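You operate a simulated robot arm through the tools that you are given. There is no shell and no other tool. Be economical: measure what you need, move in short steps, check, and stop when the job is done.

Carry out the task below with a simulated robot arm. There is one attempt and no reset: what you move stays moved.

Task
Put the bead strip with black dots on the clear glass pane. Then take the jar marked mica and leave it on the board marked lime. Then put the round pad with orange band on the small board with blue end. Keep to this order. Set down upright: jar marked mica.

It is judged by the outcome, as a careful person would: the job done as asked, and still so three seconds after it is handed in. It fails if anything else is knocked over, pushed out of place, dropped, spilled or broken.

Robot
A 6-joint arm with a two-finger gripper on a trunk, on a base that drives. Base frame: it is fixed to the floor where the robot stands at the start and does not move with it; the origin is under the middle of the robot, x ahead of it, y to its left, z up; the surface under the hand at the start is at about z = 90. Readings come in cm, rad, newtons and seconds.
Its first joint turns from -2.897 to 2.897 rad. Places, roughly: bead strip with black dots (11x4x3 cm) [50, 0, 90]; round pad with orange band (6x6x4 cm) [90, 110, 90]; small board with blue end [50, 125, 100]. Payload 3.43 kg.
The tool frame sits at the grasp point between the pads (the TCP): z along the fingers, y along the line on which they close. The tips reach 2 cm beyond it. The gripper opens to 19 cm. The gripper's body begins 24.8 cm behind the TCP.
Orientation is that of the tool frame in the base frame, as [roll, pitch, yaw] about the fixed x, y, z axes, in that order (R = Rz(yaw) Ry(pitch) Rx(roll)). With the fingers straight down and closing along the base's y, the tool's x points along the base's -x, its y along +y and its z along -z.

Tools
- The arm moves only by the tool servo_tool. Its argument "increments" is a list of rows, each an object (a shift or turn left out is 0, a gripper value left out holds the last) with "xyz": the shift along the base's x, y, z in units of 50 mm (1.0 is 50 mm), a list of three; "delta_rot": the turn, a rotation vector about the base's x, y, z in units of 4 degrees (1.0 is 4 degrees), a list of three; "gripper": the closure, from 0 (fully open) to 1 (shut). In form: [{"xyz": [dx, dy, dz], "delta_rot": [wx, wy, wz], "gripper": gripper}, ...]. A call has 1 to 20 rows; each row shifts and turns the commanded pose from where the row before left it. A call with a number of a shift or a turn outside -1 to 1 is refused whole. Each row takes 0.2 s and may step no farther than 5 cm and 0.15 rad from the row before; otherwise, or with a gripper value out of range, the whole call is refused. A pose out of reach is approached as far as the arm can. The call stops where the force on the tool passes 40 N (or 10 N more than at its start, if that is more) or the arm is blocked; 0.2 s more then pass. Each finger travels about 15.3 cm/s and halts on what it meets, pressing with about 22 N; the grip force reading is that of the motor and also rises with nothing between the fingers. The clock runs only during rows and for 0.2 s after the last one: add rows that do not move to give the fingers time. The reply holds the time, the measured pose of the TCP, the force on the tool along the base axes, the opening and the grip force, in the units named above and with some noise, with the torque about the TCP (base axes, N m) and any sound that the robot's microphone picked up.
- Cameras (640 x 400 px; columns grow to the right, rows downward): "scene" is now at [8.76, 24.03, 164.36]; the picture's right is [0.22, -0.98, 0.00], its down [-0.44, -0.10, -0.89] and it looks along [0.87, 0.20, -0.45] (base axes); focal length 214 px, centre (320, 200). "wrist" rides on the gripper at [7, -0.9, -28.8] in the tool frame; the picture's right is [0.12, 0.99, 0.00], its down [-0.96, 0.11, -0.25] and it looks along [-0.25, 0.03, 0.97] (tool axes); focal length 261 px, centre (320, 200). There is no depth. A picture from a camera that has moved, and an enlarged one, comes with that camera's place and axes in the base frame and with its lens. The place of the scene camera against the robot may be out by one fixed shift of up to 2.5 cm in any direction.
- grab_frame(camera): a new picture of that camera. The clock stands still meanwhile.
- slide_trunk(by): slides the trunk up (or, below 0, down) by that many cm; the arm and the scene camera ride with it, the base frame stays. It gives what a move gives, with no picture.
- roll_base(legs): drives the robot by 1 to 6 legs, each [ahead, turn to the left] in cm and rad, along the robot's own axes; the way and the turn of a leg run together, so that a leg with both is an arc; at most 150 cm and 3.142 rad a leg. The arm and the cameras ride along, it lands a little off, and it stops where it bumps. It gives what a move gives.
- pan_tilt(pan, tilt): turns the head with the scene camera to pan (to the left, within 2.094 rad either way) and tilt (down, from -0.506 to 1.204), counted from straight ahead of the robot. It gives what a move gives.
- zoom(camera, box): a new picture of the part [left, top, right, bottom] of that camera's present view, enlarged. The clock stands still meanwhile.
- hand_in(): hands the job in; it is judged then, once.

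Work in short steps. Places have to be worked out from the pictures, the camera data and where the tool is seen: move nearer, look again, correct. Check each grasp and each placing, and mend what went wrong. You have 165 turns and 128 pictures in all, those below and enlarged ones among them. Open the gripper and draw the arm clear of the work before you hand the job in, unless the task says otherwise; then end with one line.

The tools are called after ">>>" as name(argument=value, ...) on one line, values as JSON. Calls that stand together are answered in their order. servo_tool: Moves the arm, as the interface text tells. Its arguments: {"type":"object","properties":{"increments":{"type":"array","items":{"type":"object","properties":{"xyz":{"type":"array","items":{"type":"number"}},"delta_rot":{"type":"array","items":{"type":"number"}},"gripper":{"type":"number"}}}}},"required":["increments"]} The other tools are called the same way: slide_trunk (by) slides the trunk up or down; roll_base (legs) drives the base; pan_tilt (pan, tilt) turns the head that bears the scene camera; grab_frame (camera) takes a picture; zoom (camera, box) takes an enlarged picture of a part of a camera's view; hand_in () hands the job in.

At the start:

```text
time: 0.0
tcp_pos: [42.08, 59.24, 121.21]
tool_rot: [-3.137, -0.002, 3.14]
ft_force: [-0.2, -1.0, -1.2]
wrist_torque: [-0.01, 0.01, -0.03]
grip_width: 19.01
grasp_force: 0.0
trunk travel left (down, up): [-20.0, 24.0]
robot x, y, heading: [-0.09, 0.5, -0.003]
head pan, tilt: [0.686, 1.201]
```

scene: 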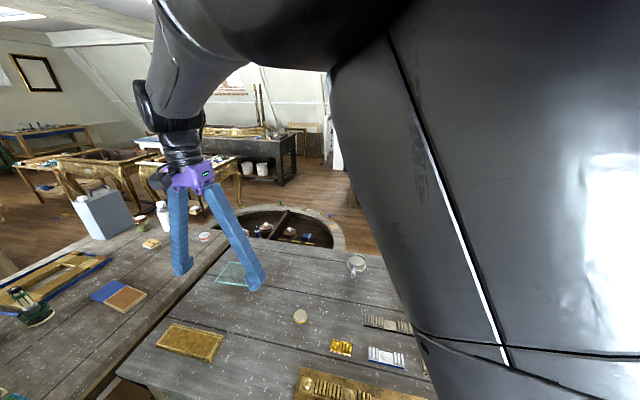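
wrist: 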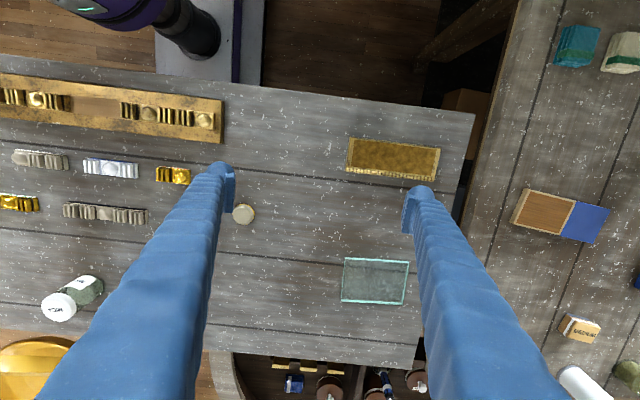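

I'll look at the wrist view enlarged to identify the strips, jar and boards.

>>> zoom(camera="wrist", box=[0, 60, 260, 330])

>>> zoom(camera="wrist", box=[440, 0, 640, 400])

>>> zoom(camera="scene", box=[0, 170, 320, 370])

```text
1.48 times, centred on (130, 195) of wrist
camera zoom: at [35.13, 58.6, 150.05], right [-0.12, 0.99, 0.0], down [0.96, 0.11, 0.24], along [0.24, 0.02, -0.97], focal length 386 px, centre (602, 207)
```

zoom: 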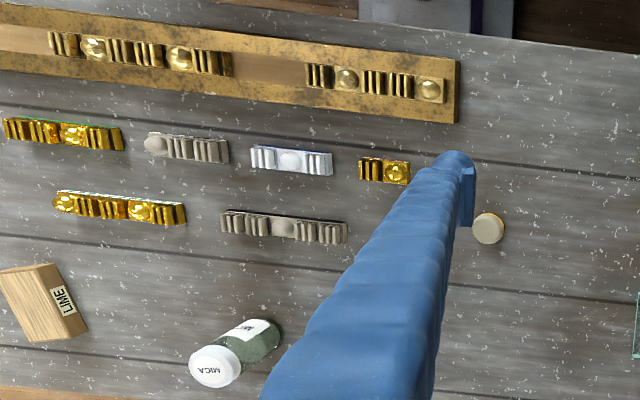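

```text
1.00 times, centred on (540, 200) of wrist (not enlarged: the box is as wide or as high as the picture)
camera zoom: at [35.13, 58.6, 150.05], right [-0.12, 0.99, 0.0], down [0.96, 0.11, 0.24], along [0.24, 0.02, -0.97], focal length 261 px, centre (100, 200)
```

zoom: 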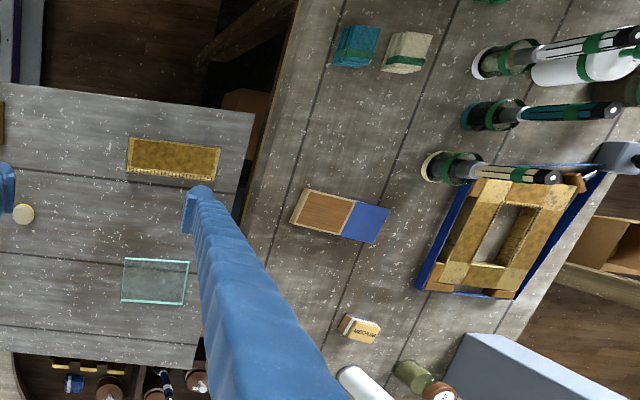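

```text
2.00 times, centred on (160, 270) of scene
camera zoom: at [8.76, 24.03, 164.36], right [0.22, -0.98, 0.0], down [-0.44, -0.1, -0.89], along [0.87, 0.2, -0.45], focal length 429 px, centre (640, 60)
```

zoom: 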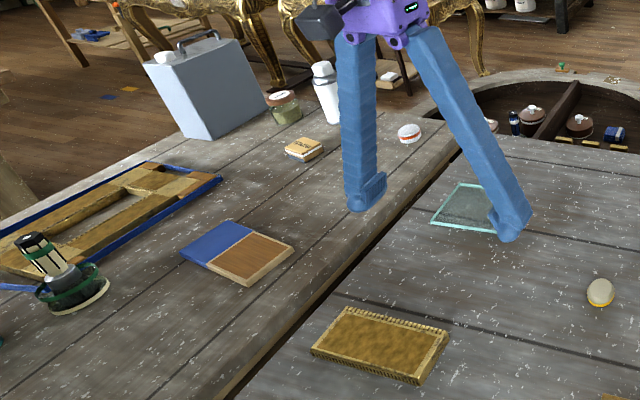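

The strips are near x≈48-60, y −23…26. I'll move the hand above them at the same height to see the dots.

>>> servo_tool(increments=[{"xyz": [0.1, -1, 0]}, {"xyz": [0.1, -1, 0]}, {"xyz": [0.1, -1, 0]}, {"xyz": [0.1, -1, 0]}, {"xyz": [0.1, -1, 0]}, {"xyz": [0.1, -1, 0]}, {"xyz": [0, -1, 0]}, {"xyz": [0, -1, 0]}, {"xyz": [0, -1, 0]}, {"xyz": [0, -1, 0]}, {"xyz": [0, -1, 0]}, {"xyz": [0, 0, 0]}])

>>> grab_frame(camera="wrist")

>>> grab_frame(camera="scene")

```text
refused: row 1 steps farther than a row can; nothing moved
```

```text
122 pictures are left
camera wrist: at [35.13, 58.6, 150.05], right [-0.12, 0.99, 0.0], down [0.96, 0.11, 0.24], along [0.24, 0.02, -0.97], focal length 261 px, centre (320, 200)
```

wrist: 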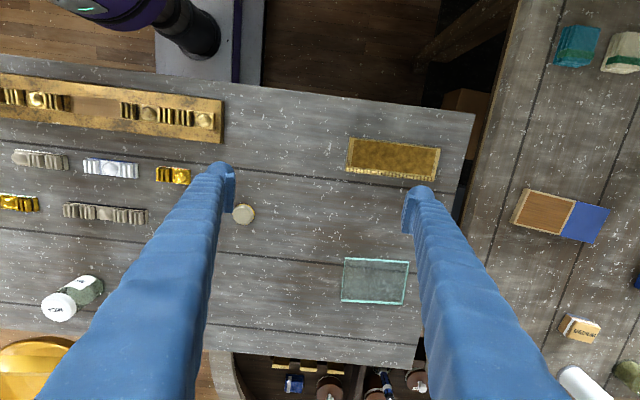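

```text
121 pictures are left
camera scene: at [8.76, 24.03, 164.36], right [0.22, -0.98, 0.0], down [-0.44, -0.1, -0.89], along [0.87, 0.2, -0.45], focal length 214 px, centre (320, 200)
```

scene: 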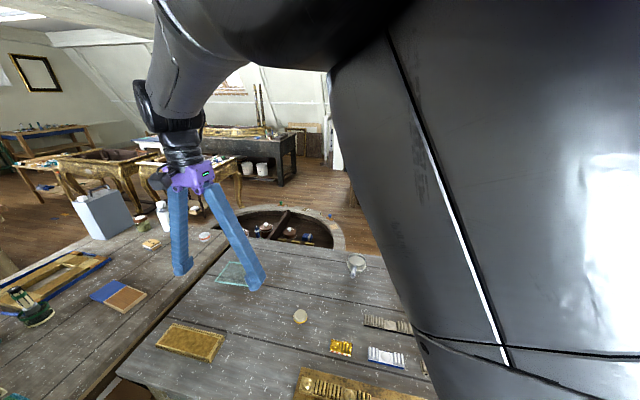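

The row limit is on the vector length, so I'll use smaller steps.

>>> servo_tool(increments=[{"xyz": [0.1, -0.95, 0]}, {"xyz": [0.1, -0.95, 0]}, {"xyz": [0.1, -0.95, 0]}, {"xyz": [0.1, -0.95, 0]}, {"xyz": [0.1, -0.95, 0]}, {"xyz": [0.1, -0.95, 0]}, {"xyz": [0, -0.95, 0]}, {"xyz": [0, -0.95, 0]}, {"xyz": [0, -0.95, 0]}, {"xyz": [0, -0.95, 0]}, {"xyz": [0, -0.95, 0]}, {"xyz": [0, 0, 0]}, {"xyz": [0, 0, 0]}])

```text
time: 2.8
tcp_pos: [44.88, 7.26, 121.29]
tool_rot: [-3.136, -0.004, 3.14]
ft_force: [0.1, 1.0, -0.5]
wrist_torque: [-0.07, 0.03, -0.03]
grip_width: 19.0
grasp_force: 0.0
trunk travel left (down, up): [-20.0, 24.0]
robot x, y, heading: [-0.18, 1.13, -0.003]
head pan, tilt: [0.686, 1.201]
```

Arrived above the strips; take pictures.

>>> grab_frame(camera="wrist")

>>> zoom(camera="wrist", box=[160, 60, 480, 260])

>>> grab_frame(camera="scene")

```text
120 pictures are left
camera wrist: at [38.14, 6.61, 150.04], right [-0.12, 0.99, 0.0], down [0.96, 0.11, 0.24], along [0.24, 0.02, -0.97], focal length 261 px, centre (320, 200)
```

wrist: 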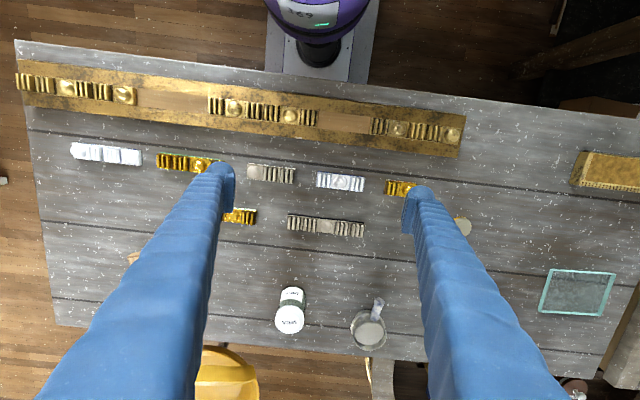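

```text
2.00 times, centred on (320, 160) of wrist
camera zoom: at [38.14, 6.61, 150.04], right [-0.12, 0.99, 0.0], down [0.96, 0.11, 0.24], along [0.24, 0.02, -0.97], focal length 521 px, centre (320, 280)
```

zoom: 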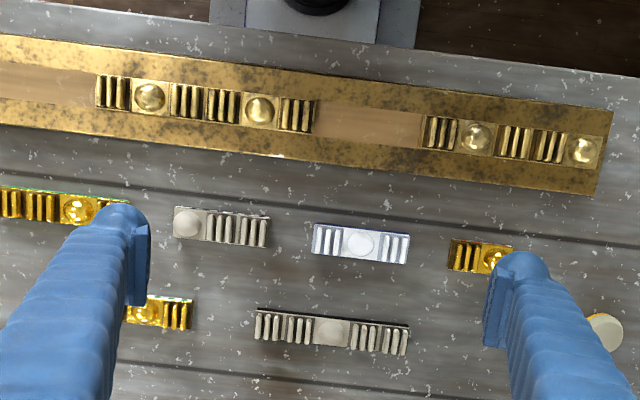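

```text
118 pictures are left
camera scene: at [6.67, 16.34, 163.48], right [-0.64, -0.77, 0.0], down [-0.41, 0.34, -0.84], along [0.65, -0.54, -0.54], focal length 214 px, centre (320, 200)
```

scene: 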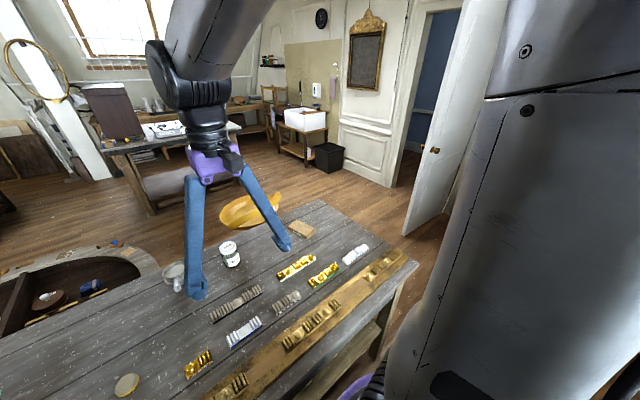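

No dots visible yet; zoom tighter on the candidate strips.

>>> zoom(camera="wrist", box=[235, 150, 379, 240])

>>> zoom(camera="scene", box=[180, 240, 380, 365])

>>> zoom(camera="wrist", box=[40, 130, 200, 230])

```text
4.44 times, centred on (307, 195) of wrist
camera zoom: at [38.14, 6.61, 150.04], right [-0.12, 0.99, 0.0], down [0.96, 0.11, 0.24], along [0.24, 0.02, -0.97], focal length 1158 px, centre (378, 222)
```

zoom: 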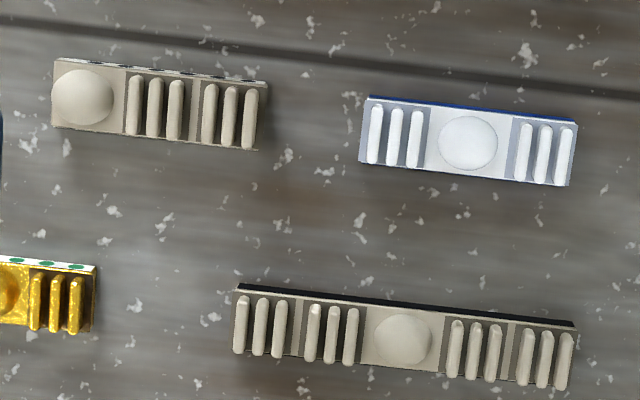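

```text
3.20 times, centred on (280, 302) of scene
camera zoom: at [6.67, 16.34, 163.48], right [-0.64, -0.77, 0.0], down [-0.41, 0.34, -0.84], along [0.65, -0.54, -0.54], focal length 686 px, centre (448, -128)
```

zoom: 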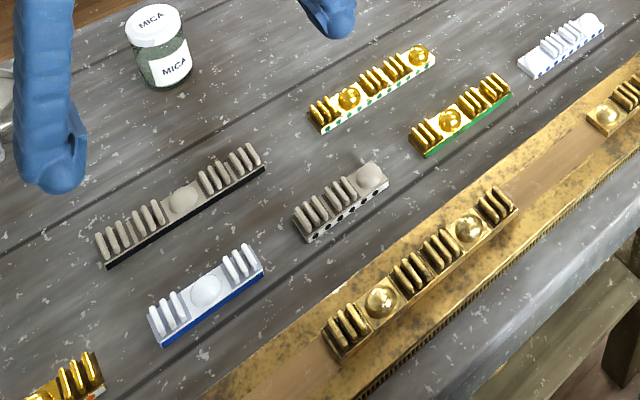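

```text
4.00 times, centred on (120, 180) of wrist
camera zoom: at [38.14, 6.61, 150.04], right [-0.12, 0.99, 0.0], down [0.96, 0.11, 0.24], along [0.24, 0.02, -0.97], focal length 1043 px, centre (1120, 280)
```

zoom: 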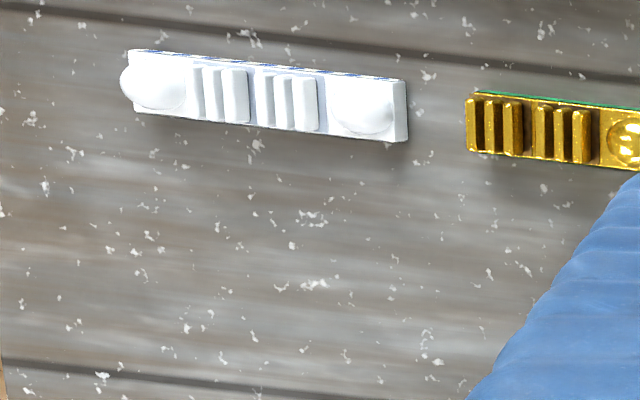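

Confirmed: the short grey strip at about (47.5, −3.5), lying along y, has the black dots. I'll turn the tool 90° to close along x and hover above it.

>>> servo_tool(increments=[{"xyz": [0.026, -0.108, 0], "delta_rot": [0, 0, 1]}, {"xyz": [0.026, -0.108, 0], "delta_rot": [0, 0, 1]}, {"xyz": [0.026, -0.108, 0], "delta_rot": [0, 0, 1]}, {"xyz": [0.026, -0.108, 0], "delta_rot": [0, 0, 1]}, {"xyz": [0.026, -0.108, 0], "delta_rot": [0, 0, 1]}, {"xyz": [0.026, -0.108, 0], "delta_rot": [0, 0, 1]}, {"xyz": [0.026, -0.108, 0], "delta_rot": [0, 0, 1]}, {"xyz": [0.026, -0.108, 0], "delta_rot": [0, 0, 1]}, {"xyz": [0.026, -0.108, 0], "delta_rot": [0, 0, 1]}, {"xyz": [0.026, -0.108, 0], "delta_rot": [0, 0, 1]}, {"xyz": [0.026, -0.108, 0], "delta_rot": [0, 0, 1]}, {"xyz": [0.026, -0.108, 0], "delta_rot": [0, 0, 1]}, {"xyz": [0.026, -0.108, 0], "delta_rot": [0, 0, 1]}, {"xyz": [0.026, -0.108, 0], "delta_rot": [0, 0, 1]}, {"xyz": [0.026, -0.108, 0], "delta_rot": [0, 0, 1]}, {"xyz": [0.026, -0.108, 0], "delta_rot": [0, 0, 1]}, {"xyz": [0.026, -0.108, 0], "delta_rot": [0, 0, 1]}, {"xyz": [0.026, -0.108, 0], "delta_rot": [0, 0, 1]}, {"xyz": [0.026, -0.108, 0], "delta_rot": [0, 0, 1]}, {"xyz": [0.026, -0.108, 0], "delta_rot": [0, 0, 1]}])

>>> servo_tool(increments=[{"delta_rot": [0, 0, 1], "gripper": 0.5}, {"delta_rot": [0, 0, 1]}, {"delta_rot": [0, 0, 0.5], "xyz": [0, 0, -0.9]}, {"xyz": [0, 0, -0.9]}, {}])

>>> grab_frame(camera="wrist")

```text
time: 7.0
tcp_pos: [47.57, -3.82, 121.27]
tool_rot: [-3.137, -0.003, -1.747]
ft_force: [-0.5, 0.2, 0.4]
wrist_torque: [-0.05, 0.01, 0.01]
grip_width: 18.99
grasp_force: 0.0
trunk travel left (down, up): [-20.0, 24.0]
robot x, y, heading: [0.39, 1.24, -0.005]
head pan, tilt: [0.686, 1.201]
```

```text
time: 8.2
tcp_pos: [47.34, -3.66, 112.69]
tool_rot: [-3.138, -0.005, -1.573]
ft_force: [0.0, -0.7, -1.2]
wrist_torque: [-0.04, -0.04, -0.01]
grip_width: 9.52
grasp_force: 0.0
trunk travel left (down, up): [-20.0, 24.0]
robot x, y, heading: [-0.36, 0.75, 0.003]
head pan, tilt: [0.686, 1.201]
```

```text
114 pictures are left
camera wrist: at [48.05, -10.63, 141.46], right [-0.99, -0.12, -0.01], down [-0.11, 0.96, 0.24], along [-0.02, 0.24, -0.97], focal length 261 px, centre (320, 200)
```

wrist: 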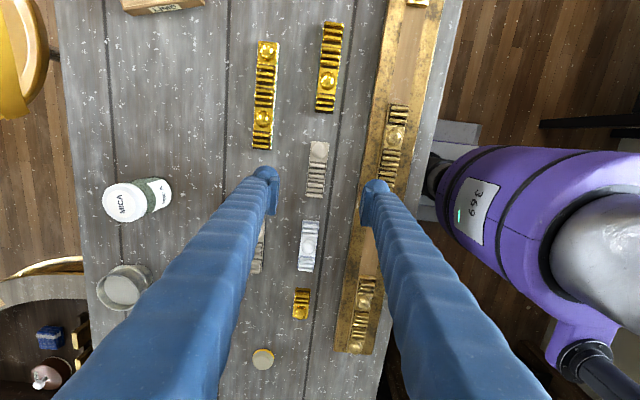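

Strip centre reads about (48.2, −4.3). Centre over it and descend, watching force.

>>> servo_tool(increments=[{"xyz": [0.15, -0.12, -0.8]}, {"xyz": [0, 0, -0.9]}, {"xyz": [0, 0, -0.9]}, {"xyz": [0, 0, -0.8]}, {}])

>>> grab_frame(camera="wrist")

>>> grab_frame(camera="scene")

```text
time: 9.4
tcp_pos: [48.13, -4.55, 95.19]
tool_rot: [-3.138, -0.003, -1.574]
ft_force: [-0.6, -0.8, 0.0]
wrist_torque: [0.01, -0.03, -0.02]
grip_width: 9.52
grasp_force: 0.1
trunk travel left (down, up): [-20.0, 24.0]
robot x, y, heading: [0.16, 0.95, 0.002]
head pan, tilt: [0.686, 1.201]
```

```text
113 pictures are left
camera wrist: at [49.02, -11.55, 124.04], right [-0.99, -0.12, 0.0], down [-0.11, 0.96, 0.24], along [-0.02, 0.24, -0.97], focal length 261 px, centre (320, 200)
```

wrist: 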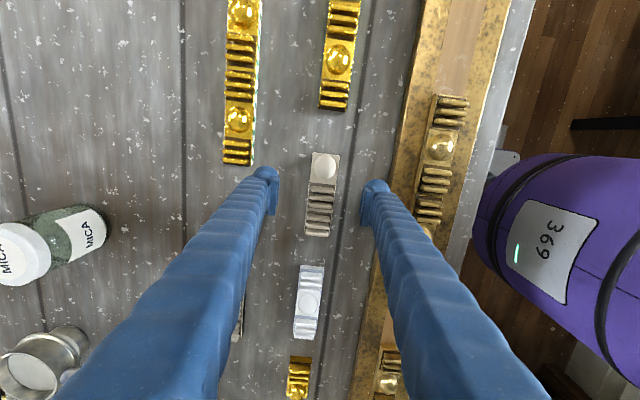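

```text
112 pictures are left
camera scene: at [4.12, 25.52, 158.75], right [0.63, -0.77, 0.0], down [-0.72, -0.59, -0.36], along [0.28, 0.23, -0.93], focal length 214 px, centre (320, 200)
```

scene: 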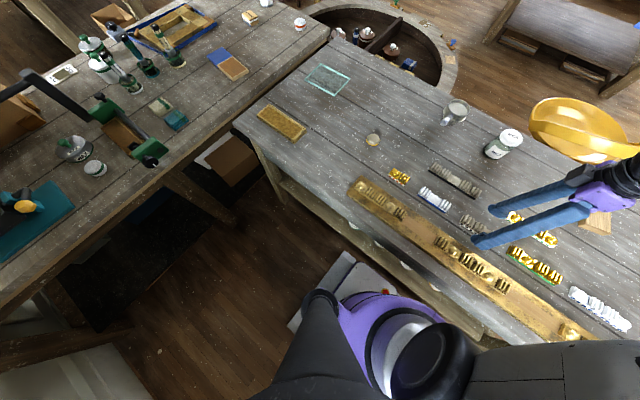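

Well centred. Lower to about z=92.6 and close.

>>> servo_tool(increments=[{"xyz": [0.02, 0.03, -0.3]}, {"xyz": [0, 0, -0.22]}, {"gripper": 0.9}, {}, {}, {}, {}])

```text
time: 11.0
tcp_pos: [48.38, -4.27, 92.69]
tool_rot: [-3.138, -0.004, -1.574]
ft_force: [-0.3, -0.1, -0.3]
wrist_torque: [-0.01, 0.01, 0.0]
grip_width: 3.29
grasp_force: 22.1
trunk travel left (down, up): [-20.0, 24.0]
robot x, y, heading: [0.13, 1.04, -0.001]
head pan, tilt: [0.686, 1.201]
```

Gripped (3.3 cm). Lift.

>>> servo_tool(increments=[{"xyz": [0, 0, 0.4]}, {"xyz": [0, 0, 0.9]}, {"xyz": [0, 0, 0.9]}, {"xyz": [0, 0, 0.9]}, {"xyz": [0, 0, 0.9]}, {"xyz": [0, 0, 0.9]}, {}])

>>> grab_frame(camera="wrist")

>>> grab_frame(camera="scene")

```text
time: 12.6
tcp_pos: [48.35, -4.06, 117.04]
tool_rot: [-3.137, -0.002, -1.571]
ft_force: [-0.9, -0.5, -0.3]
wrist_torque: [0.01, 0.01, -0.02]
grip_width: 1.9
grasp_force: 0.1
trunk travel left (down, up): [-20.0, 24.0]
robot x, y, heading: [-0.1, 1.06, 0.0]
head pan, tilt: [0.686, 1.201]
```

```text
111 pictures are left
camera wrist: at [49.17, -11.11, 145.92], right [-0.99, -0.12, 0.0], down [-0.11, 0.96, 0.24], along [-0.03, 0.24, -0.97], focal length 261 px, centre (320, 200)
```

wrist: 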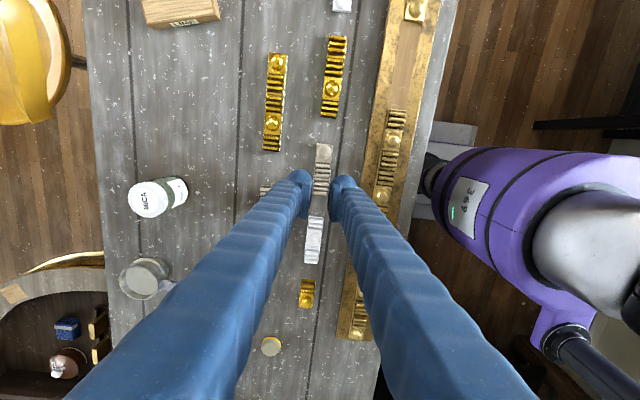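

```text
110 pictures are left
camera scene: at [4.17, 25.55, 158.73], right [0.63, -0.77, 0.0], down [-0.72, -0.59, -0.36], along [0.28, 0.23, -0.93], focal length 214 px, centre (320, 200)
```

scene: 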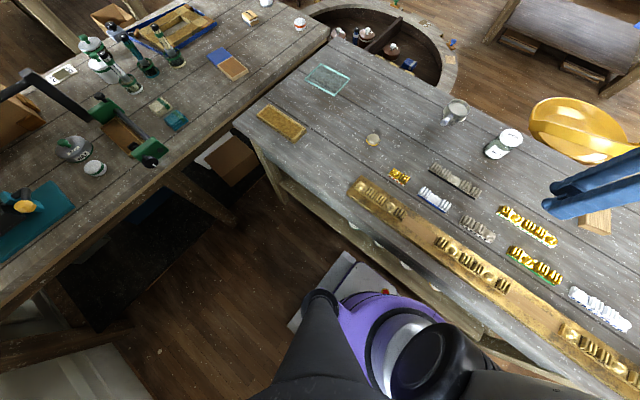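

The grip slipped (width fell to 1.9, strip still on the table). Check its pose before regrasping lower.

>>> zoom(camera="wrist", box=[240, 110, 400, 210])

>>> zoom(camera="scene", box=[420, 180, 540, 255])

```text
4.00 times, centred on (320, 160) of wrist
camera zoom: at [49.17, -11.11, 145.92], right [-0.99, -0.12, 0.0], down [-0.11, 0.96, 0.24], along [-0.03, 0.24, -0.97], focal length 1043 px, centre (320, 360)
```

zoom: 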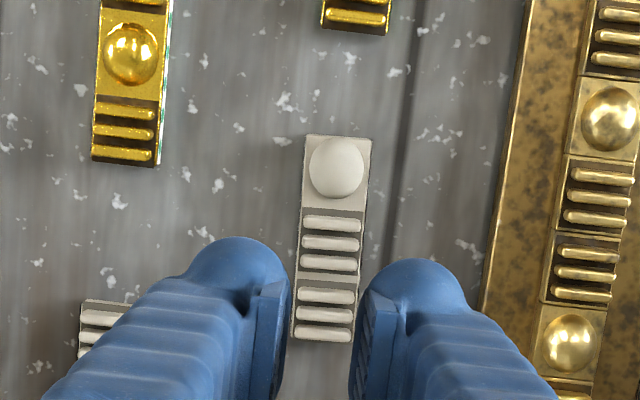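

```text
5.33 times, centred on (480, 218) of scene
camera zoom: at [4.17, 25.55, 158.73], right [0.63, -0.77, 0.0], down [-0.72, -0.59, -0.36], along [0.28, 0.23, -0.93], focal length 1144 px, centre (-533, 107)
```

zoom: 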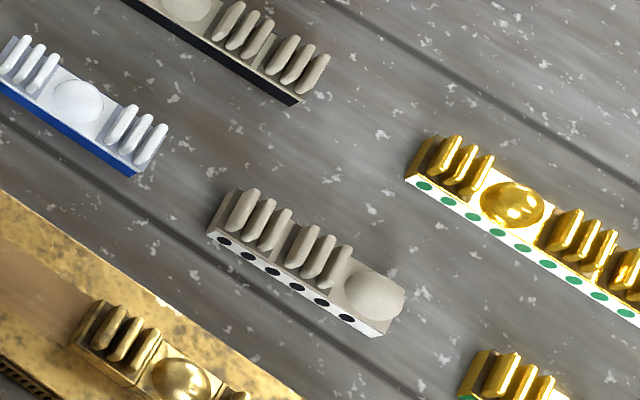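

Strip is at (47.6, −4.3), turned about 2°; its gripped base is only ~1.5 cm high. I'll regrasp lower, tips nearly on the table.

>>> servo_tool(increments=[{"xyz": [-0.1, -0.04, 0], "delta_rot": [0, 0, 0.5], "gripper": 0.6}, {"xyz": [0, 0, -0.9]}, {"xyz": [0, 0, -0.9]}, {"xyz": [0, 0, -0.9]}, {"xyz": [0, 0, -0.9]}, {"xyz": [0, 0, -0.6]}, {}])

>>> grab_frame(camera="wrist")

```text
time: 14.2
tcp_pos: [47.85, -4.31, 96.02]
tool_rot: [-3.139, -0.003, -1.539]
ft_force: [0.2, -0.4, 0.6]
wrist_torque: [0.03, 0.01, -0.03]
grip_width: 7.6
grasp_force: 0.0
trunk travel left (down, up): [-20.0, 24.0]
robot x, y, heading: [0.06, 1.19, -0.002]
head pan, tilt: [0.686, 1.201]
```

```text
107 pictures are left
camera wrist: at [48.9, -11.42, 124.85], right [-0.99, -0.15, 0.0], down [-0.15, 0.96, 0.24], along [-0.03, 0.24, -0.97], focal length 261 px, centre (320, 200)
```

wrist: 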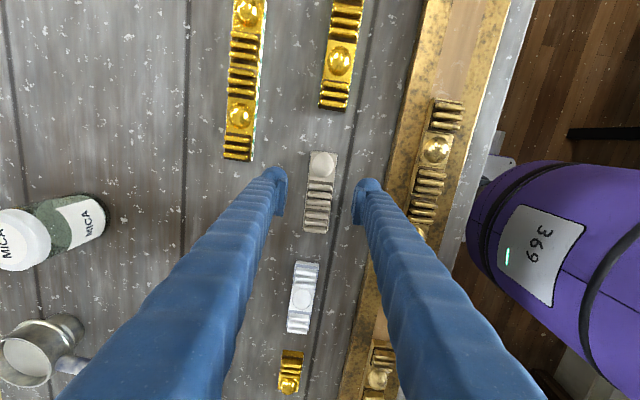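

Centred; lower stepwise to find the table.

>>> servo_tool(increments=[{"xyz": [0, 0, -0.5]}, {"xyz": [0, 0, -0.26]}, {}])

>>> servo_tool(increments=[{"xyz": [0, 0, -0.06]}, {}])

```text
time: 15.0
tcp_pos: [47.96, -4.34, 92.25]
tool_rot: [-3.139, -0.005, -1.538]
ft_force: [-0.5, -0.2, -0.4]
wrist_torque: [0.02, -0.06, -0.01]
grip_width: 7.61
grasp_force: 0.0
trunk travel left (down, up): [-20.0, 24.0]
robot x, y, heading: [-0.06, 0.83, 0.002]
head pan, tilt: [0.686, 1.201]
```

```text
time: 15.6
tcp_pos: [47.91, -4.35, 91.99]
tool_rot: [-3.137, -0.006, -1.538]
ft_force: [-0.2, -0.3, -0.3]
wrist_torque: [-0.01, 0.0, 0.02]
grip_width: 7.62
grasp_force: 0.1
trunk travel left (down, up): [-20.0, 24.0]
robot x, y, heading: [-0.25, 1.2, 0.003]
head pan, tilt: [0.686, 1.201]
```

No contact yet; go a bit lower.

>>> servo_tool(increments=[{"xyz": [0, 0, -0.05]}, {}])

>>> servo_tool(increments=[{"xyz": [0, 0, -0.05]}, {}])

>>> servo_tool(increments=[{"xyz": [0, 0, -0.05]}, {}])

```text
time: 16.2
tcp_pos: [47.94, -4.44, 91.84]
tool_rot: [-3.138, -0.004, -1.537]
ft_force: [1.9, 2.2, 27.0]
wrist_torque: [0.05, 1.33, -0.12]
grip_width: 7.64
grasp_force: 0.4
trunk travel left (down, up): [-20.0, 24.0]
robot x, y, heading: [0.01, 0.92, -0.002]
head pan, tilt: [0.686, 1.201]
```

```text
time: 16.5
tcp_pos: [47.91, -4.35, 91.88]
tool_rot: [-3.134, -0.002, -1.538]
ft_force: [-2.0, 2.0, 16.9]
wrist_torque: [0.03, 0.89, -0.06]
grip_width: 7.77
grasp_force: 1.8
trunk travel left (down, up): [-20.0, 24.0]
robot x, y, heading: [-0.05, 0.87, -0.002]
head pan, tilt: [0.686, 1.201]
stopped in row 1: the force on the tool passed its limit at 46 N (the readings are from after the stop); the commanded pose is now the measured one
```

```text
time: 16.9
tcp_pos: [48.01, -4.37, 91.86]
tool_rot: [-3.134, -0.003, -1.537]
ft_force: [-3.0, 1.3, 18.0]
wrist_torque: [0.04, 1.04, -0.11]
grip_width: 7.89
grasp_force: 2.3
trunk travel left (down, up): [-20.0, 24.0]
robot x, y, heading: [0.14, 1.49, 0.001]
head pan, tilt: [0.686, 1.201]
stopped in row 1: the force on the tool passed its limit at 48 N (the readings are from after the stop); the commanded pose is now the measured one
```

Table contact is at TCP ≈91.9. Raise 1.5 mm and close, giving the fingers more time.

>>> servo_tool(increments=[{"xyz": [0, 0, 0.04]}, {"gripper": 1.0}, {}, {}, {}, {}, {}])

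>>> servo_tool(increments=[{"xyz": [0, 0, 0.1]}, {"xyz": [0, 0, 0.15]}, {"xyz": [0, 0, 0.2]}, {"xyz": [0, 0, 0.2]}, {}, {}])

```text
time: 18.5
tcp_pos: [48.15, -4.37, 92.04]
tool_rot: [-3.134, -0.003, -1.537]
ft_force: [-1.0, -0.1, -0.6]
wrist_torque: [0.01, -0.02, -0.04]
grip_width: 3.3
grasp_force: 22.3
trunk travel left (down, up): [-20.0, 24.0]
robot x, y, heading: [-0.11, 0.85, -0.003]
head pan, tilt: [0.686, 1.201]
```

```text
time: 19.9
tcp_pos: [48.1, -4.34, 95.28]
tool_rot: [-3.131, -0.003, -1.538]
ft_force: [-0.6, 1.3, -1.3]
wrist_torque: [-0.04, 0.03, 0.0]
grip_width: 3.29
grasp_force: 21.7
trunk travel left (down, up): [-20.0, 24.0]
robot x, y, heading: [0.05, 0.9, 0.002]
head pan, tilt: [0.686, 1.201]
```

Holding this time (3.29 cm). Lift further gently and look.

>>> servo_tool(increments=[{"xyz": [0, 0, 0.3]}, {"xyz": [0, 0, 0.4]}, {"xyz": [0, 0, 0.4]}, {"xyz": [0, 0, 0.4]}, {"xyz": [0, 0, 0.4]}, {"xyz": [0, 0, 0.4]}, {"xyz": [0, 0, 0.4]}, {"xyz": [0, 0, 0.4]}, {"xyz": [0, 0, 0.4]}, {"xyz": [0, 0, 0.3]}, {}])

>>> grab_frame(camera="wrist")

```text
time: 22.3
tcp_pos: [48.17, -4.47, 114.37]
tool_rot: [-3.132, -0.004, -1.537]
ft_force: [0.0, -0.5, -1.1]
wrist_torque: [0.01, -0.02, 0.02]
grip_width: 3.29
grasp_force: 21.9
trunk travel left (down, up): [-20.0, 24.0]
robot x, y, heading: [0.1, 0.79, 0.001]
head pan, tilt: [0.686, 1.201]
```

```text
106 pictures are left
camera wrist: at [49.13, -11.36, 143.14], right [-0.99, -0.15, -0.01], down [-0.15, 0.96, 0.24], along [-0.03, 0.24, -0.97], focal length 261 px, centre (320, 200)
```

wrist: 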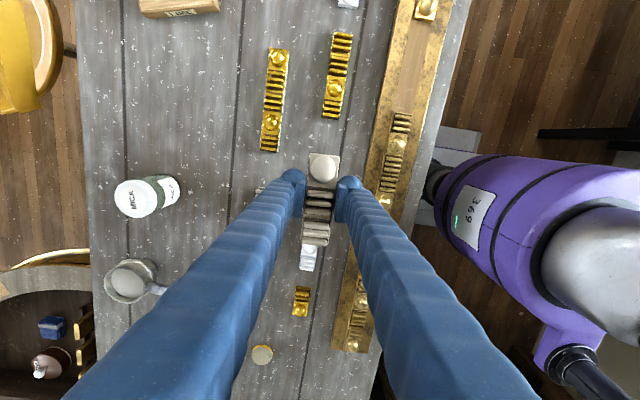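

Strip is held level. Pane (~70, 77) is beyond reach from here, so I'll back off, shift the base ~21 cm left, and return (that spot reaches pane, jar and lime board).

>>> roll_base(legs=[[-15, 0], [0, 1.571], [21, 0], [0, -1.571], [15, 0]])

>>> grab_frame(camera="scene")

>>> grab_frame(camera="wrist")

```text
time: 28.4
tcp_pos: [2.61, 46.8, 114.36]
tool_rot: [-3.133, -0.003, -0.224]
ft_force: [1.4, -0.7, -1.1]
wrist_torque: [0.03, 0.34, 0.03]
grip_width: 3.28
grasp_force: 22.1
trunk travel left (down, up): [-20.0, 24.0]
robot x, y, heading: [-9.04, -0.3, 1.35]
head pan, tilt: [0.686, 1.201]
stopped in leg 2: the robot was blocked; the commanded pose is now the measured one
```

```text
105 pictures are left
camera scene: at [-30.38, 7.43, 158.78], right [0.89, 0.45, 0.0], down [0.42, -0.83, -0.36], along [-0.16, 0.32, -0.93], focal length 214 px, centre (320, 200)
```

scene: 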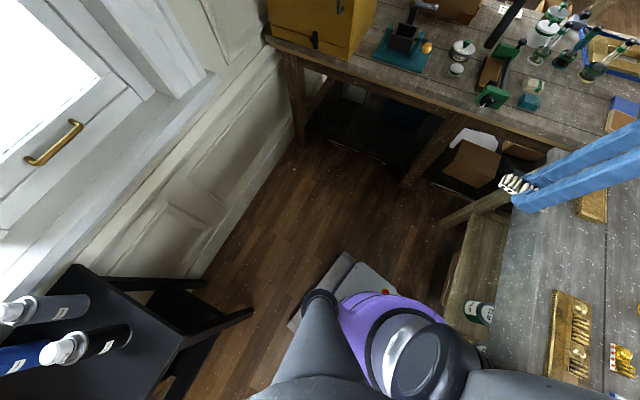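

```text
104 pictures are left
camera wrist: at [9.73, 45.75, 143.18], right [-0.1, -0.99, -0.01], down [-0.96, 0.1, 0.24], along [-0.24, 0.03, -0.97], focal length 261 px, centre (320, 200)
```

wrist: 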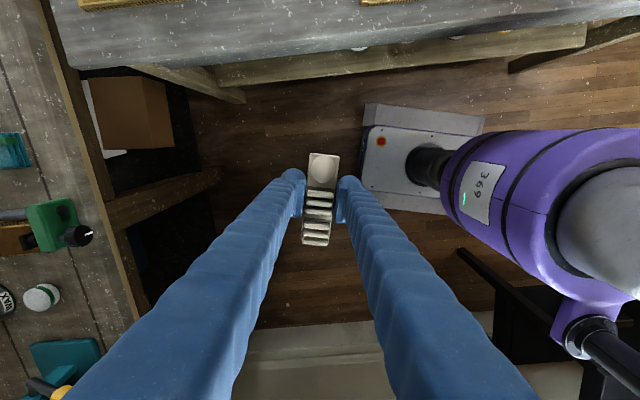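

Blocked by something at heading 1.35 (space behind is tight). From here driving ahead 21 cm clears everything and the arm can simply turn to its right; do only that.

>>> roll_base(legs=[[21, 0]])

>>> grab_frame(camera="scene")

```text
time: 30.4
tcp_pos: [6.96, 66.76, 114.37]
tool_rot: [-3.135, -0.004, -0.223]
ft_force: [-0.6, 0.7, -0.9]
wrist_torque: [-0.05, 0.03, 0.0]
grip_width: 3.3
grasp_force: 21.8
trunk travel left (down, up): [-20.0, 24.0]
robot x, y, heading: [-4.69, 19.25, 1.345]
head pan, tilt: [0.686, 1.201]
```

```text
103 pictures are left
camera scene: at [-26.15, 27.48, 158.73], right [0.89, 0.45, 0.0], down [0.42, -0.83, -0.36], along [-0.16, 0.32, -0.93], focal length 214 px, centre (320, 200)
```

scene: 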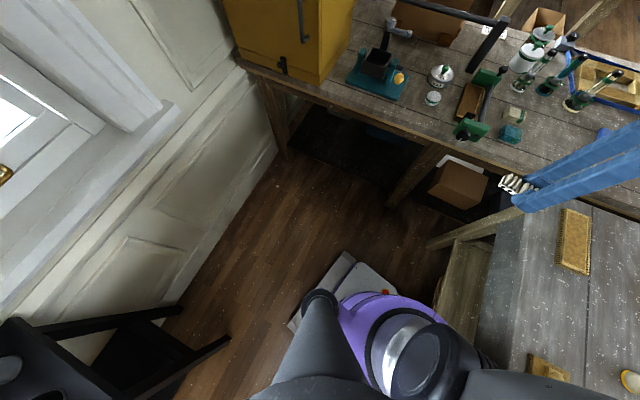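

Base at (−4.7, 19.3), pane in reach. Swing the arm over toward the pane at height, turning the strip to lie along y.

>>> servo_tool(increments=[{"xyz": [0.58, 0.08, 0.05], "delta_rot": [0, 0, -1]}, {"xyz": [0.58, 0.08, 0.05], "delta_rot": [0, 0, -1]}, {"xyz": [0.58, 0.08, 0.05], "delta_rot": [0, 0, -1]}, {"xyz": [0.58, 0.08, 0.05], "delta_rot": [0, 0, -1]}, {"xyz": [0.58, 0.08, 0.05], "delta_rot": [0, 0, -1]}, {"xyz": [0.58, 0.08, 0.05], "delta_rot": [0, 0, -1]}, {"xyz": [0.58, 0.08, 0.05], "delta_rot": [0, 0, -1]}, {"xyz": [0.58, 0.08, 0.05], "delta_rot": [0, 0, -1]}, {"xyz": [0.58, 0.08, 0.05], "delta_rot": [0, 0, -1]}, {"xyz": [0.58, 0.08, 0.05], "delta_rot": [0, 0, -1]}, {"xyz": [0.58, 0.08, 0.05], "delta_rot": [0, 0, -1]}, {"xyz": [0.58, 0.08, 0.05], "delta_rot": [0, 0, -1]}, {"xyz": [0.58, 0.08, 0], "delta_rot": [0, 0, -1]}, {"xyz": [0.58, 0.08, 0], "delta_rot": [0, 0, -1]}, {"xyz": [0.58, 0.08, 0], "delta_rot": [0, 0, -1]}, {"xyz": [0.58, 0.08, 0], "delta_rot": [0, 0, -1]}, {"xyz": [0.58, 0.08, 0], "delta_rot": [0, 0, -1]}, {"xyz": [0.58, 0.08, 0], "delta_rot": [0, 0, -1]}, {"xyz": [0.58, 0.08, 0], "delta_rot": [0, 0, -1]}, {"xyz": [0, 0, 0]}])

>>> grab_frame(camera="wrist")

>>> grab_frame(camera="scene")

```text
time: 34.6
tcp_pos: [62.05, 74.13, 117.35]
tool_rot: [-3.133, -0.003, -1.548]
ft_force: [-0.4, 0.1, -1.6]
wrist_torque: [0.02, 0.07, 0.0]
grip_width: 3.29
grasp_force: 21.8
trunk travel left (down, up): [-20.0, 24.0]
robot x, y, heading: [-4.61, 19.73, 1.35]
head pan, tilt: [0.686, 1.201]
```

```text
102 pictures are left
camera wrist: at [62.94, 67.16, 146.16], right [-0.99, -0.14, -0.01], down [-0.14, 0.96, 0.24], along [-0.03, 0.24, -0.97], focal length 261 px, centre (320, 200)
```

wrist: 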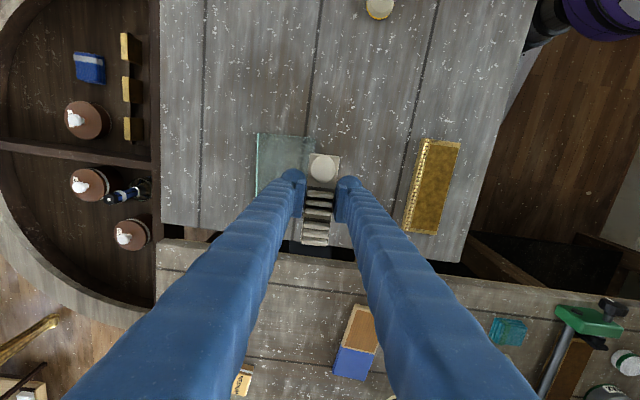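

```text
101 pictures are left
camera scene: at [-26.09, 27.41, 158.75], right [0.89, 0.45, 0.0], down [0.42, -0.83, -0.36], along [-0.16, 0.32, -0.93], focal length 214 px, centre (320, 200)
```

scene: 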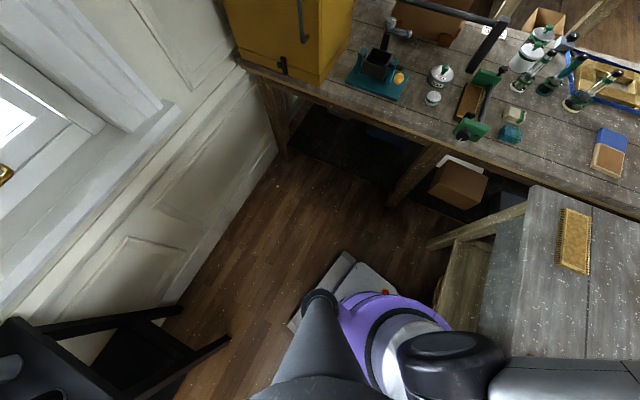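

Pane spans about x 63.5–75.5, y 68–83.6, centre (69.5, 75.9). Move over it and descend part way.

>>> servo_tool(increments=[{"xyz": [0.5, 0.1, 0]}, {"xyz": [0.5, 0.1, 0]}, {"xyz": [0.49, 0.08, 0]}, {"xyz": [0, 0, -0.6]}, {"xyz": [0, 0, -0.6]}, {"xyz": [0, 0, -0.6]}, {"xyz": [0, 0, -0.6]}, {"xyz": [0, 0, -0.6]}, {"xyz": [0, 0, -0.4]}, {"xyz": [0, 0, -0.4]}, {}, {}])

>>> grab_frame(camera="wrist")

```text
time: 37.2
tcp_pos: [69.68, 75.68, 98.57]
tool_rot: [-3.134, -0.005, -1.55]
ft_force: [0.1, -0.5, -0.9]
wrist_torque: [0.02, 0.01, 0.0]
grip_width: 3.3
grasp_force: 22.3
trunk travel left (down, up): [-20.0, 24.0]
robot x, y, heading: [-4.36, 19.44, 1.351]
head pan, tilt: [0.686, 1.201]
```

```text
100 pictures are left
camera wrist: at [70.53, 68.79, 127.3], right [-0.99, -0.14, -0.01], down [-0.14, 0.96, 0.24], along [-0.03, 0.24, -0.97], focal length 261 px, centre (320, 200)
```

wrist: 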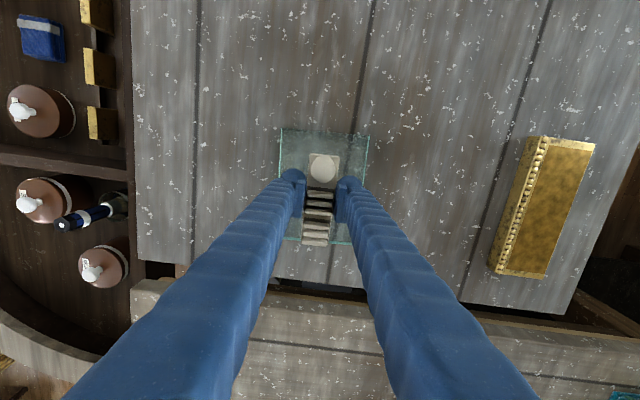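

Well centred over the pane. Descend gently toward contact (~z 93).

>>> servo_tool(increments=[{"xyz": [-0.03, 0.03, -0.4]}, {"xyz": [0, 0, -0.3]}, {"xyz": [0, 0, -0.2]}, {"xyz": [0, 0, -0.1]}, {}])

>>> servo_tool(increments=[{"xyz": [0, 0, -0.05]}, {}])

```text
time: 38.4
tcp_pos: [69.55, 75.77, 93.45]
tool_rot: [-3.134, -0.007, -1.551]
ft_force: [0.3, 0.6, -1.1]
wrist_torque: [0.02, 0.01, -0.02]
grip_width: 3.3
grasp_force: 21.6
trunk travel left (down, up): [-20.0, 24.0]
robot x, y, heading: [-4.62, 19.93, 1.351]
head pan, tilt: [0.686, 1.201]
```

```text
time: 39.0
tcp_pos: [69.49, 75.77, 93.19]
tool_rot: [-3.134, -0.005, -1.55]
ft_force: [0.6, -0.5, -0.4]
wrist_torque: [-0.01, -0.01, -0.01]
grip_width: 3.26
grasp_force: 21.9
trunk travel left (down, up): [-20.0, 24.0]
robot x, y, heading: [-4.52, 19.64, 1.351]
head pan, tilt: [0.686, 1.201]
```

No contact yet; continue in 2 mm steps.

>>> servo_tool(increments=[{"xyz": [0, 0, -0.04]}, {}])

>>> servo_tool(increments=[{"xyz": [0, 0, -0.04]}, {}])

```text
time: 39.6
tcp_pos: [69.53, 75.82, 92.98]
tool_rot: [-3.131, -0.005, -1.549]
ft_force: [0.6, 0.1, 3.5]
wrist_torque: [0.18, 0.07, 0.0]
grip_width: 3.31
grasp_force: 22.4
trunk travel left (down, up): [-20.0, 24.0]
robot x, y, heading: [-4.69, 19.57, 1.344]
head pan, tilt: [0.686, 1.201]
```

```text
time: 40.2
tcp_pos: [69.55, 75.88, 92.96]
tool_rot: [-3.131, -0.002, -1.551]
ft_force: [4.3, 0.8, 19.9]
wrist_torque: [-0.1, -0.01, 0.0]
grip_width: 3.27
grasp_force: 22.0
trunk travel left (down, up): [-20.0, 24.0]
robot x, y, heading: [-4.0, 19.64, 1.351]
head pan, tilt: [0.686, 1.201]
```

On the pane. Ease up 1 mm, open partly, then lift.

>>> servo_tool(increments=[{"xyz": [0, 0, 0.03]}, {"gripper": 0.78}, {"gripper": 0.7}, {}, {}, {"xyz": [0, 0, 0.4]}, {"xyz": [0, 0, 0.8]}, {"xyz": [0, 0, 0.9]}, {"xyz": [0, 0, 0.9]}, {"xyz": [0, 0, 0.9]}, {"xyz": [0, 0, 0.9]}, {}])

>>> grab_frame(camera="wrist")

```text
time: 42.8
tcp_pos: [69.49, 76.01, 117.02]
tool_rot: [-3.132, -0.006, -1.549]
ft_force: [-0.5, 1.1, -0.5]
wrist_torque: [0.07, -0.03, -0.02]
grip_width: 5.68
grasp_force: 0.1
trunk travel left (down, up): [-20.0, 24.0]
robot x, y, heading: [-4.74, 19.61, 1.347]
head pan, tilt: [0.686, 1.201]
```

```text
99 pictures are left
camera wrist: at [70.27, 69.01, 145.69], right [-0.99, -0.14, -0.01], down [-0.14, 0.96, 0.24], along [-0.03, 0.24, -0.97], focal length 261 px, centre (320, 200)
```

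wrist: 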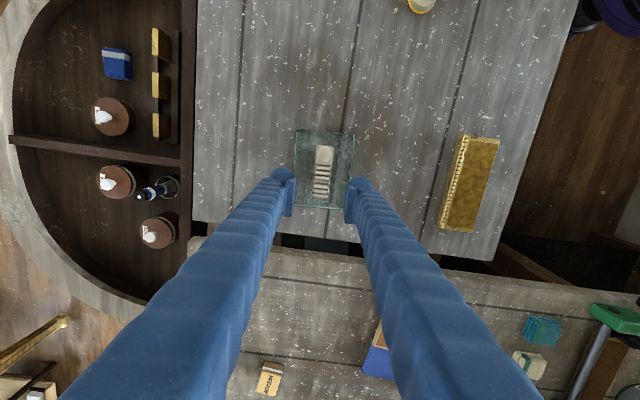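

Strip sits centred on the pane. Now travel at height to above the jar (~78, 4).

>>> servo_tool(increments=[{"xyz": [0.08, -0.95, 0.1], "gripper": 0.35}, {"xyz": [0.08, -0.95, 0.1]}, {"xyz": [0.08, -0.95, 0.1]}, {"xyz": [0.08, -0.95, 0.1]}, {"xyz": [0.08, -0.95, 0.1]}, {"xyz": [0.08, -0.95, 0.1]}, {"xyz": [0.08, -0.95, 0]}, {"xyz": [0.08, -0.95, 0]}, {"xyz": [0.08, -0.95, 0]}, {"xyz": [0.08, -0.95, 0]}, {"xyz": [0.08, -0.95, 0]}, {"xyz": [0.08, -0.95, 0]}, {"xyz": [0.08, -0.95, 0]}, {"xyz": [0.08, -0.95, 0]}, {"xyz": [0.08, -0.95, 0]}, {}, {}])

>>> grab_frame(camera="wrist")

>>> pan_tilt(pan=-1.2, tilt=0.7)

>>> grab_frame(camera="scene")

```text
time: 46.4
tcp_pos: [75.3, 4.38, 120.26]
tool_rot: [-3.131, -0.004, -1.548]
ft_force: [-0.9, 0.6, -0.5]
wrist_torque: [-0.01, -0.03, 0.0]
grip_width: 12.35
grasp_force: 0.1
trunk travel left (down, up): [-20.0, 24.0]
robot x, y, heading: [-4.38, 19.78, 1.348]
head pan, tilt: [0.686, 1.201]
```

```text
98 pictures are left
camera wrist: at [76.15, -2.52, 148.91], right [-0.99, -0.14, -0.01], down [-0.14, 0.96, 0.24], along [-0.03, 0.24, -0.97], focal length 261 px, centre (320, 200)
```

wrist: 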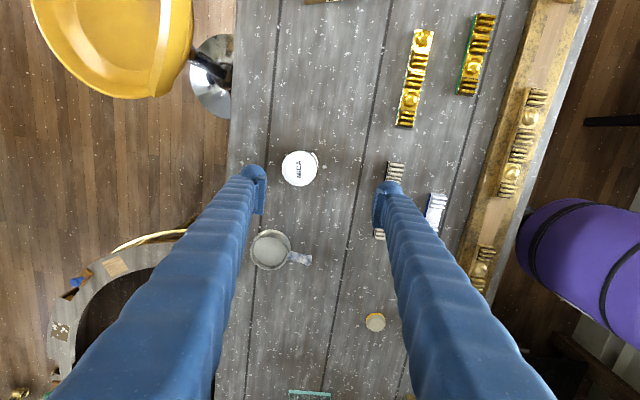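

```text
time: 48.3
tcp_pos: [75.37, 4.48, 120.04]
tool_rot: [-3.133, -0.005, -1.549]
ft_force: [-0.5, -0.2, -0.2]
wrist_torque: [0.03, 0.03, -0.02]
grip_width: 12.35
grasp_force: 0.0
trunk travel left (down, up): [-20.0, 24.0]
robot x, y, heading: [-4.52, 19.46, 1.35]
head pan, tilt: [-1.201, 0.7]
```

```text
97 pictures are left
camera scene: at [-15.25, 23.6, 162.33], right [0.15, -0.99, 0.0], down [-0.64, -0.1, -0.76], along [0.76, 0.11, -0.64], focal length 214 px, centre (320, 200)
```

scene: 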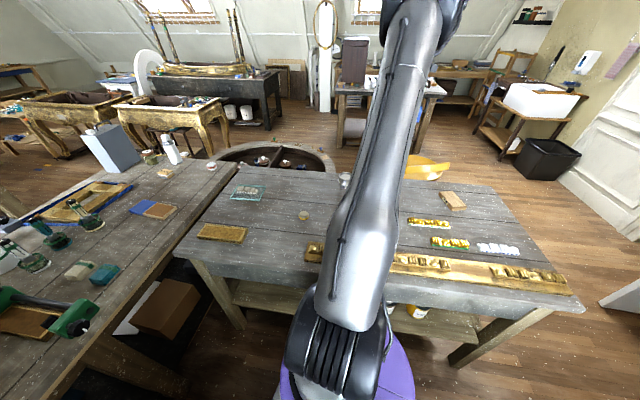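

Jar lid centre ≈ (79.4, 4.0). Centre over it and lower to just above the lid to check.

>>> servo_tool(increments=[{"xyz": [0.4, -0.04, 0]}, {"xyz": [0.41, -0.04, 0]}, {"xyz": [0, 0, -0.8]}, {"xyz": [0, 0, -0.8]}, {"xyz": [0, 0, -0.8]}, {}])

>>> grab_frame(camera="wrist")

```text
time: 49.7
tcp_pos: [79.82, 4.24, 107.89]
tool_rot: [-3.132, -0.003, -1.55]
ft_force: [0.0, -0.6, -0.1]
wrist_torque: [0.01, 0.07, -0.03]
grip_width: 12.33
grasp_force: 0.1
trunk travel left (down, up): [-20.0, 24.0]
robot x, y, heading: [-4.5, 19.83, 1.342]
head pan, tilt: [-1.201, 0.7]
```

```text
96 pictures are left
camera wrist: at [80.6, -2.77, 136.71], right [-0.99, -0.14, -0.01], down [-0.14, 0.96, 0.24], along [-0.03, 0.24, -0.97], focal length 261 px, centre (320, 200)
```

wrist: 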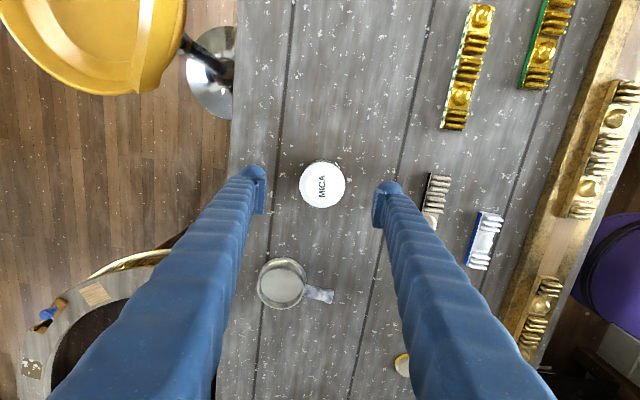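

Triangulated lid (79.4, 3.7), top ≈101.5. Lower to TCP 95 around the body and close.

>>> servo_tool(increments=[{"xyz": [-0.06, -0.09, -0.4]}, {"xyz": [0, 0, -0.6]}, {"xyz": [0, 0, -0.6]}, {"xyz": [0, 0, -0.6]}, {"xyz": [0, 0, -0.4]}, {}])

>>> servo_tool(increments=[{"gripper": 0.45}, {"gripper": 0.5}, {"gripper": 0.55}, {"gripper": 0.6}, {"gripper": 0.65}, {"gripper": 0.7}, {"gripper": 0.8}, {"gripper": 1.0}, {}, {}])

>>> grab_frame(camera="wrist")

```text
time: 51.1
tcp_pos: [79.13, 3.69, 95.15]
tool_rot: [-3.131, -0.002, -1.55]
ft_force: [0.2, 0.6, -0.3]
wrist_torque: [-0.01, 0.04, 0.02]
grip_width: 12.36
grasp_force: 0.1
trunk travel left (down, up): [-20.0, 24.0]
robot x, y, heading: [-4.35, 19.58, 1.346]
head pan, tilt: [-1.201, 0.7]
```

```text
time: 53.3
tcp_pos: [79.06, 3.87, 95.14]
tool_rot: [-3.133, -0.003, -1.549]
ft_force: [0.6, -1.1, 2.2]
wrist_torque: [0.05, 0.05, -0.07]
grip_width: 6.83
grasp_force: 21.4
trunk travel left (down, up): [-20.0, 24.0]
robot x, y, heading: [-4.59, 19.19, 1.352]
head pan, tilt: [-1.201, 0.7]
```

```text
95 pictures are left
camera wrist: at [79.92, -3.19, 123.93], right [-0.99, -0.14, -0.01], down [-0.14, 0.96, 0.24], along [-0.03, 0.24, -0.97], focal length 261 px, centre (320, 200)
```

wrist: 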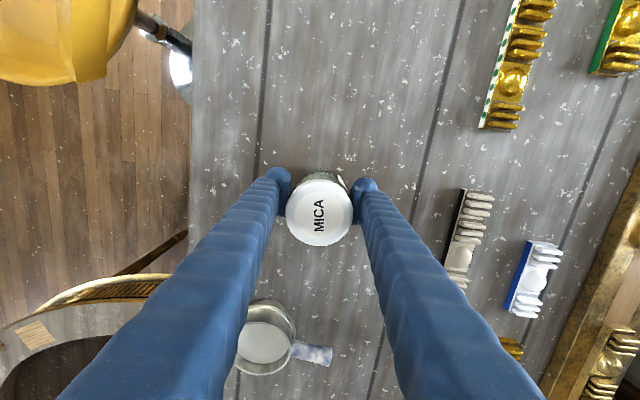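

Jar gripped at 6.8 cm. Lift gently and check.

>>> servo_tool(increments=[{"xyz": [0, 0, 0.1]}, {"xyz": [0, 0, 0.2]}, {"xyz": [0, 0, 0.3]}, {"xyz": [0, 0, 0.4]}, {"xyz": [0, 0, 0.4]}, {"xyz": [0, 0, 0.4]}, {"xyz": [0, 0, 0.4]}, {"xyz": [0, 0, 0.4]}, {"xyz": [0, 0, 0.4]}, {}])

>>> grab_frame(camera="wrist")

```text
time: 55.5
tcp_pos: [79.32, 3.66, 109.89]
tool_rot: [-3.132, -0.003, -1.551]
ft_force: [-0.2, 0.5, -4.2]
wrist_torque: [-0.02, -0.05, 0.01]
grip_width: 6.81
grasp_force: 21.8
trunk travel left (down, up): [-20.0, 24.0]
robot x, y, heading: [-4.27, 19.79, 1.347]
head pan, tilt: [-1.201, 0.7]
```

```text
94 pictures are left
camera wrist: at [80.12, -3.22, 138.75], right [-0.99, -0.14, -0.01], down [-0.14, 0.96, 0.24], along [-0.03, 0.24, -0.97], focal length 261 px, centre (320, 200)
```

wrist: 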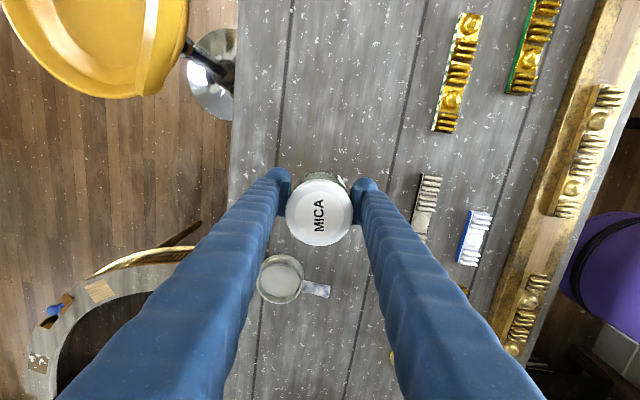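

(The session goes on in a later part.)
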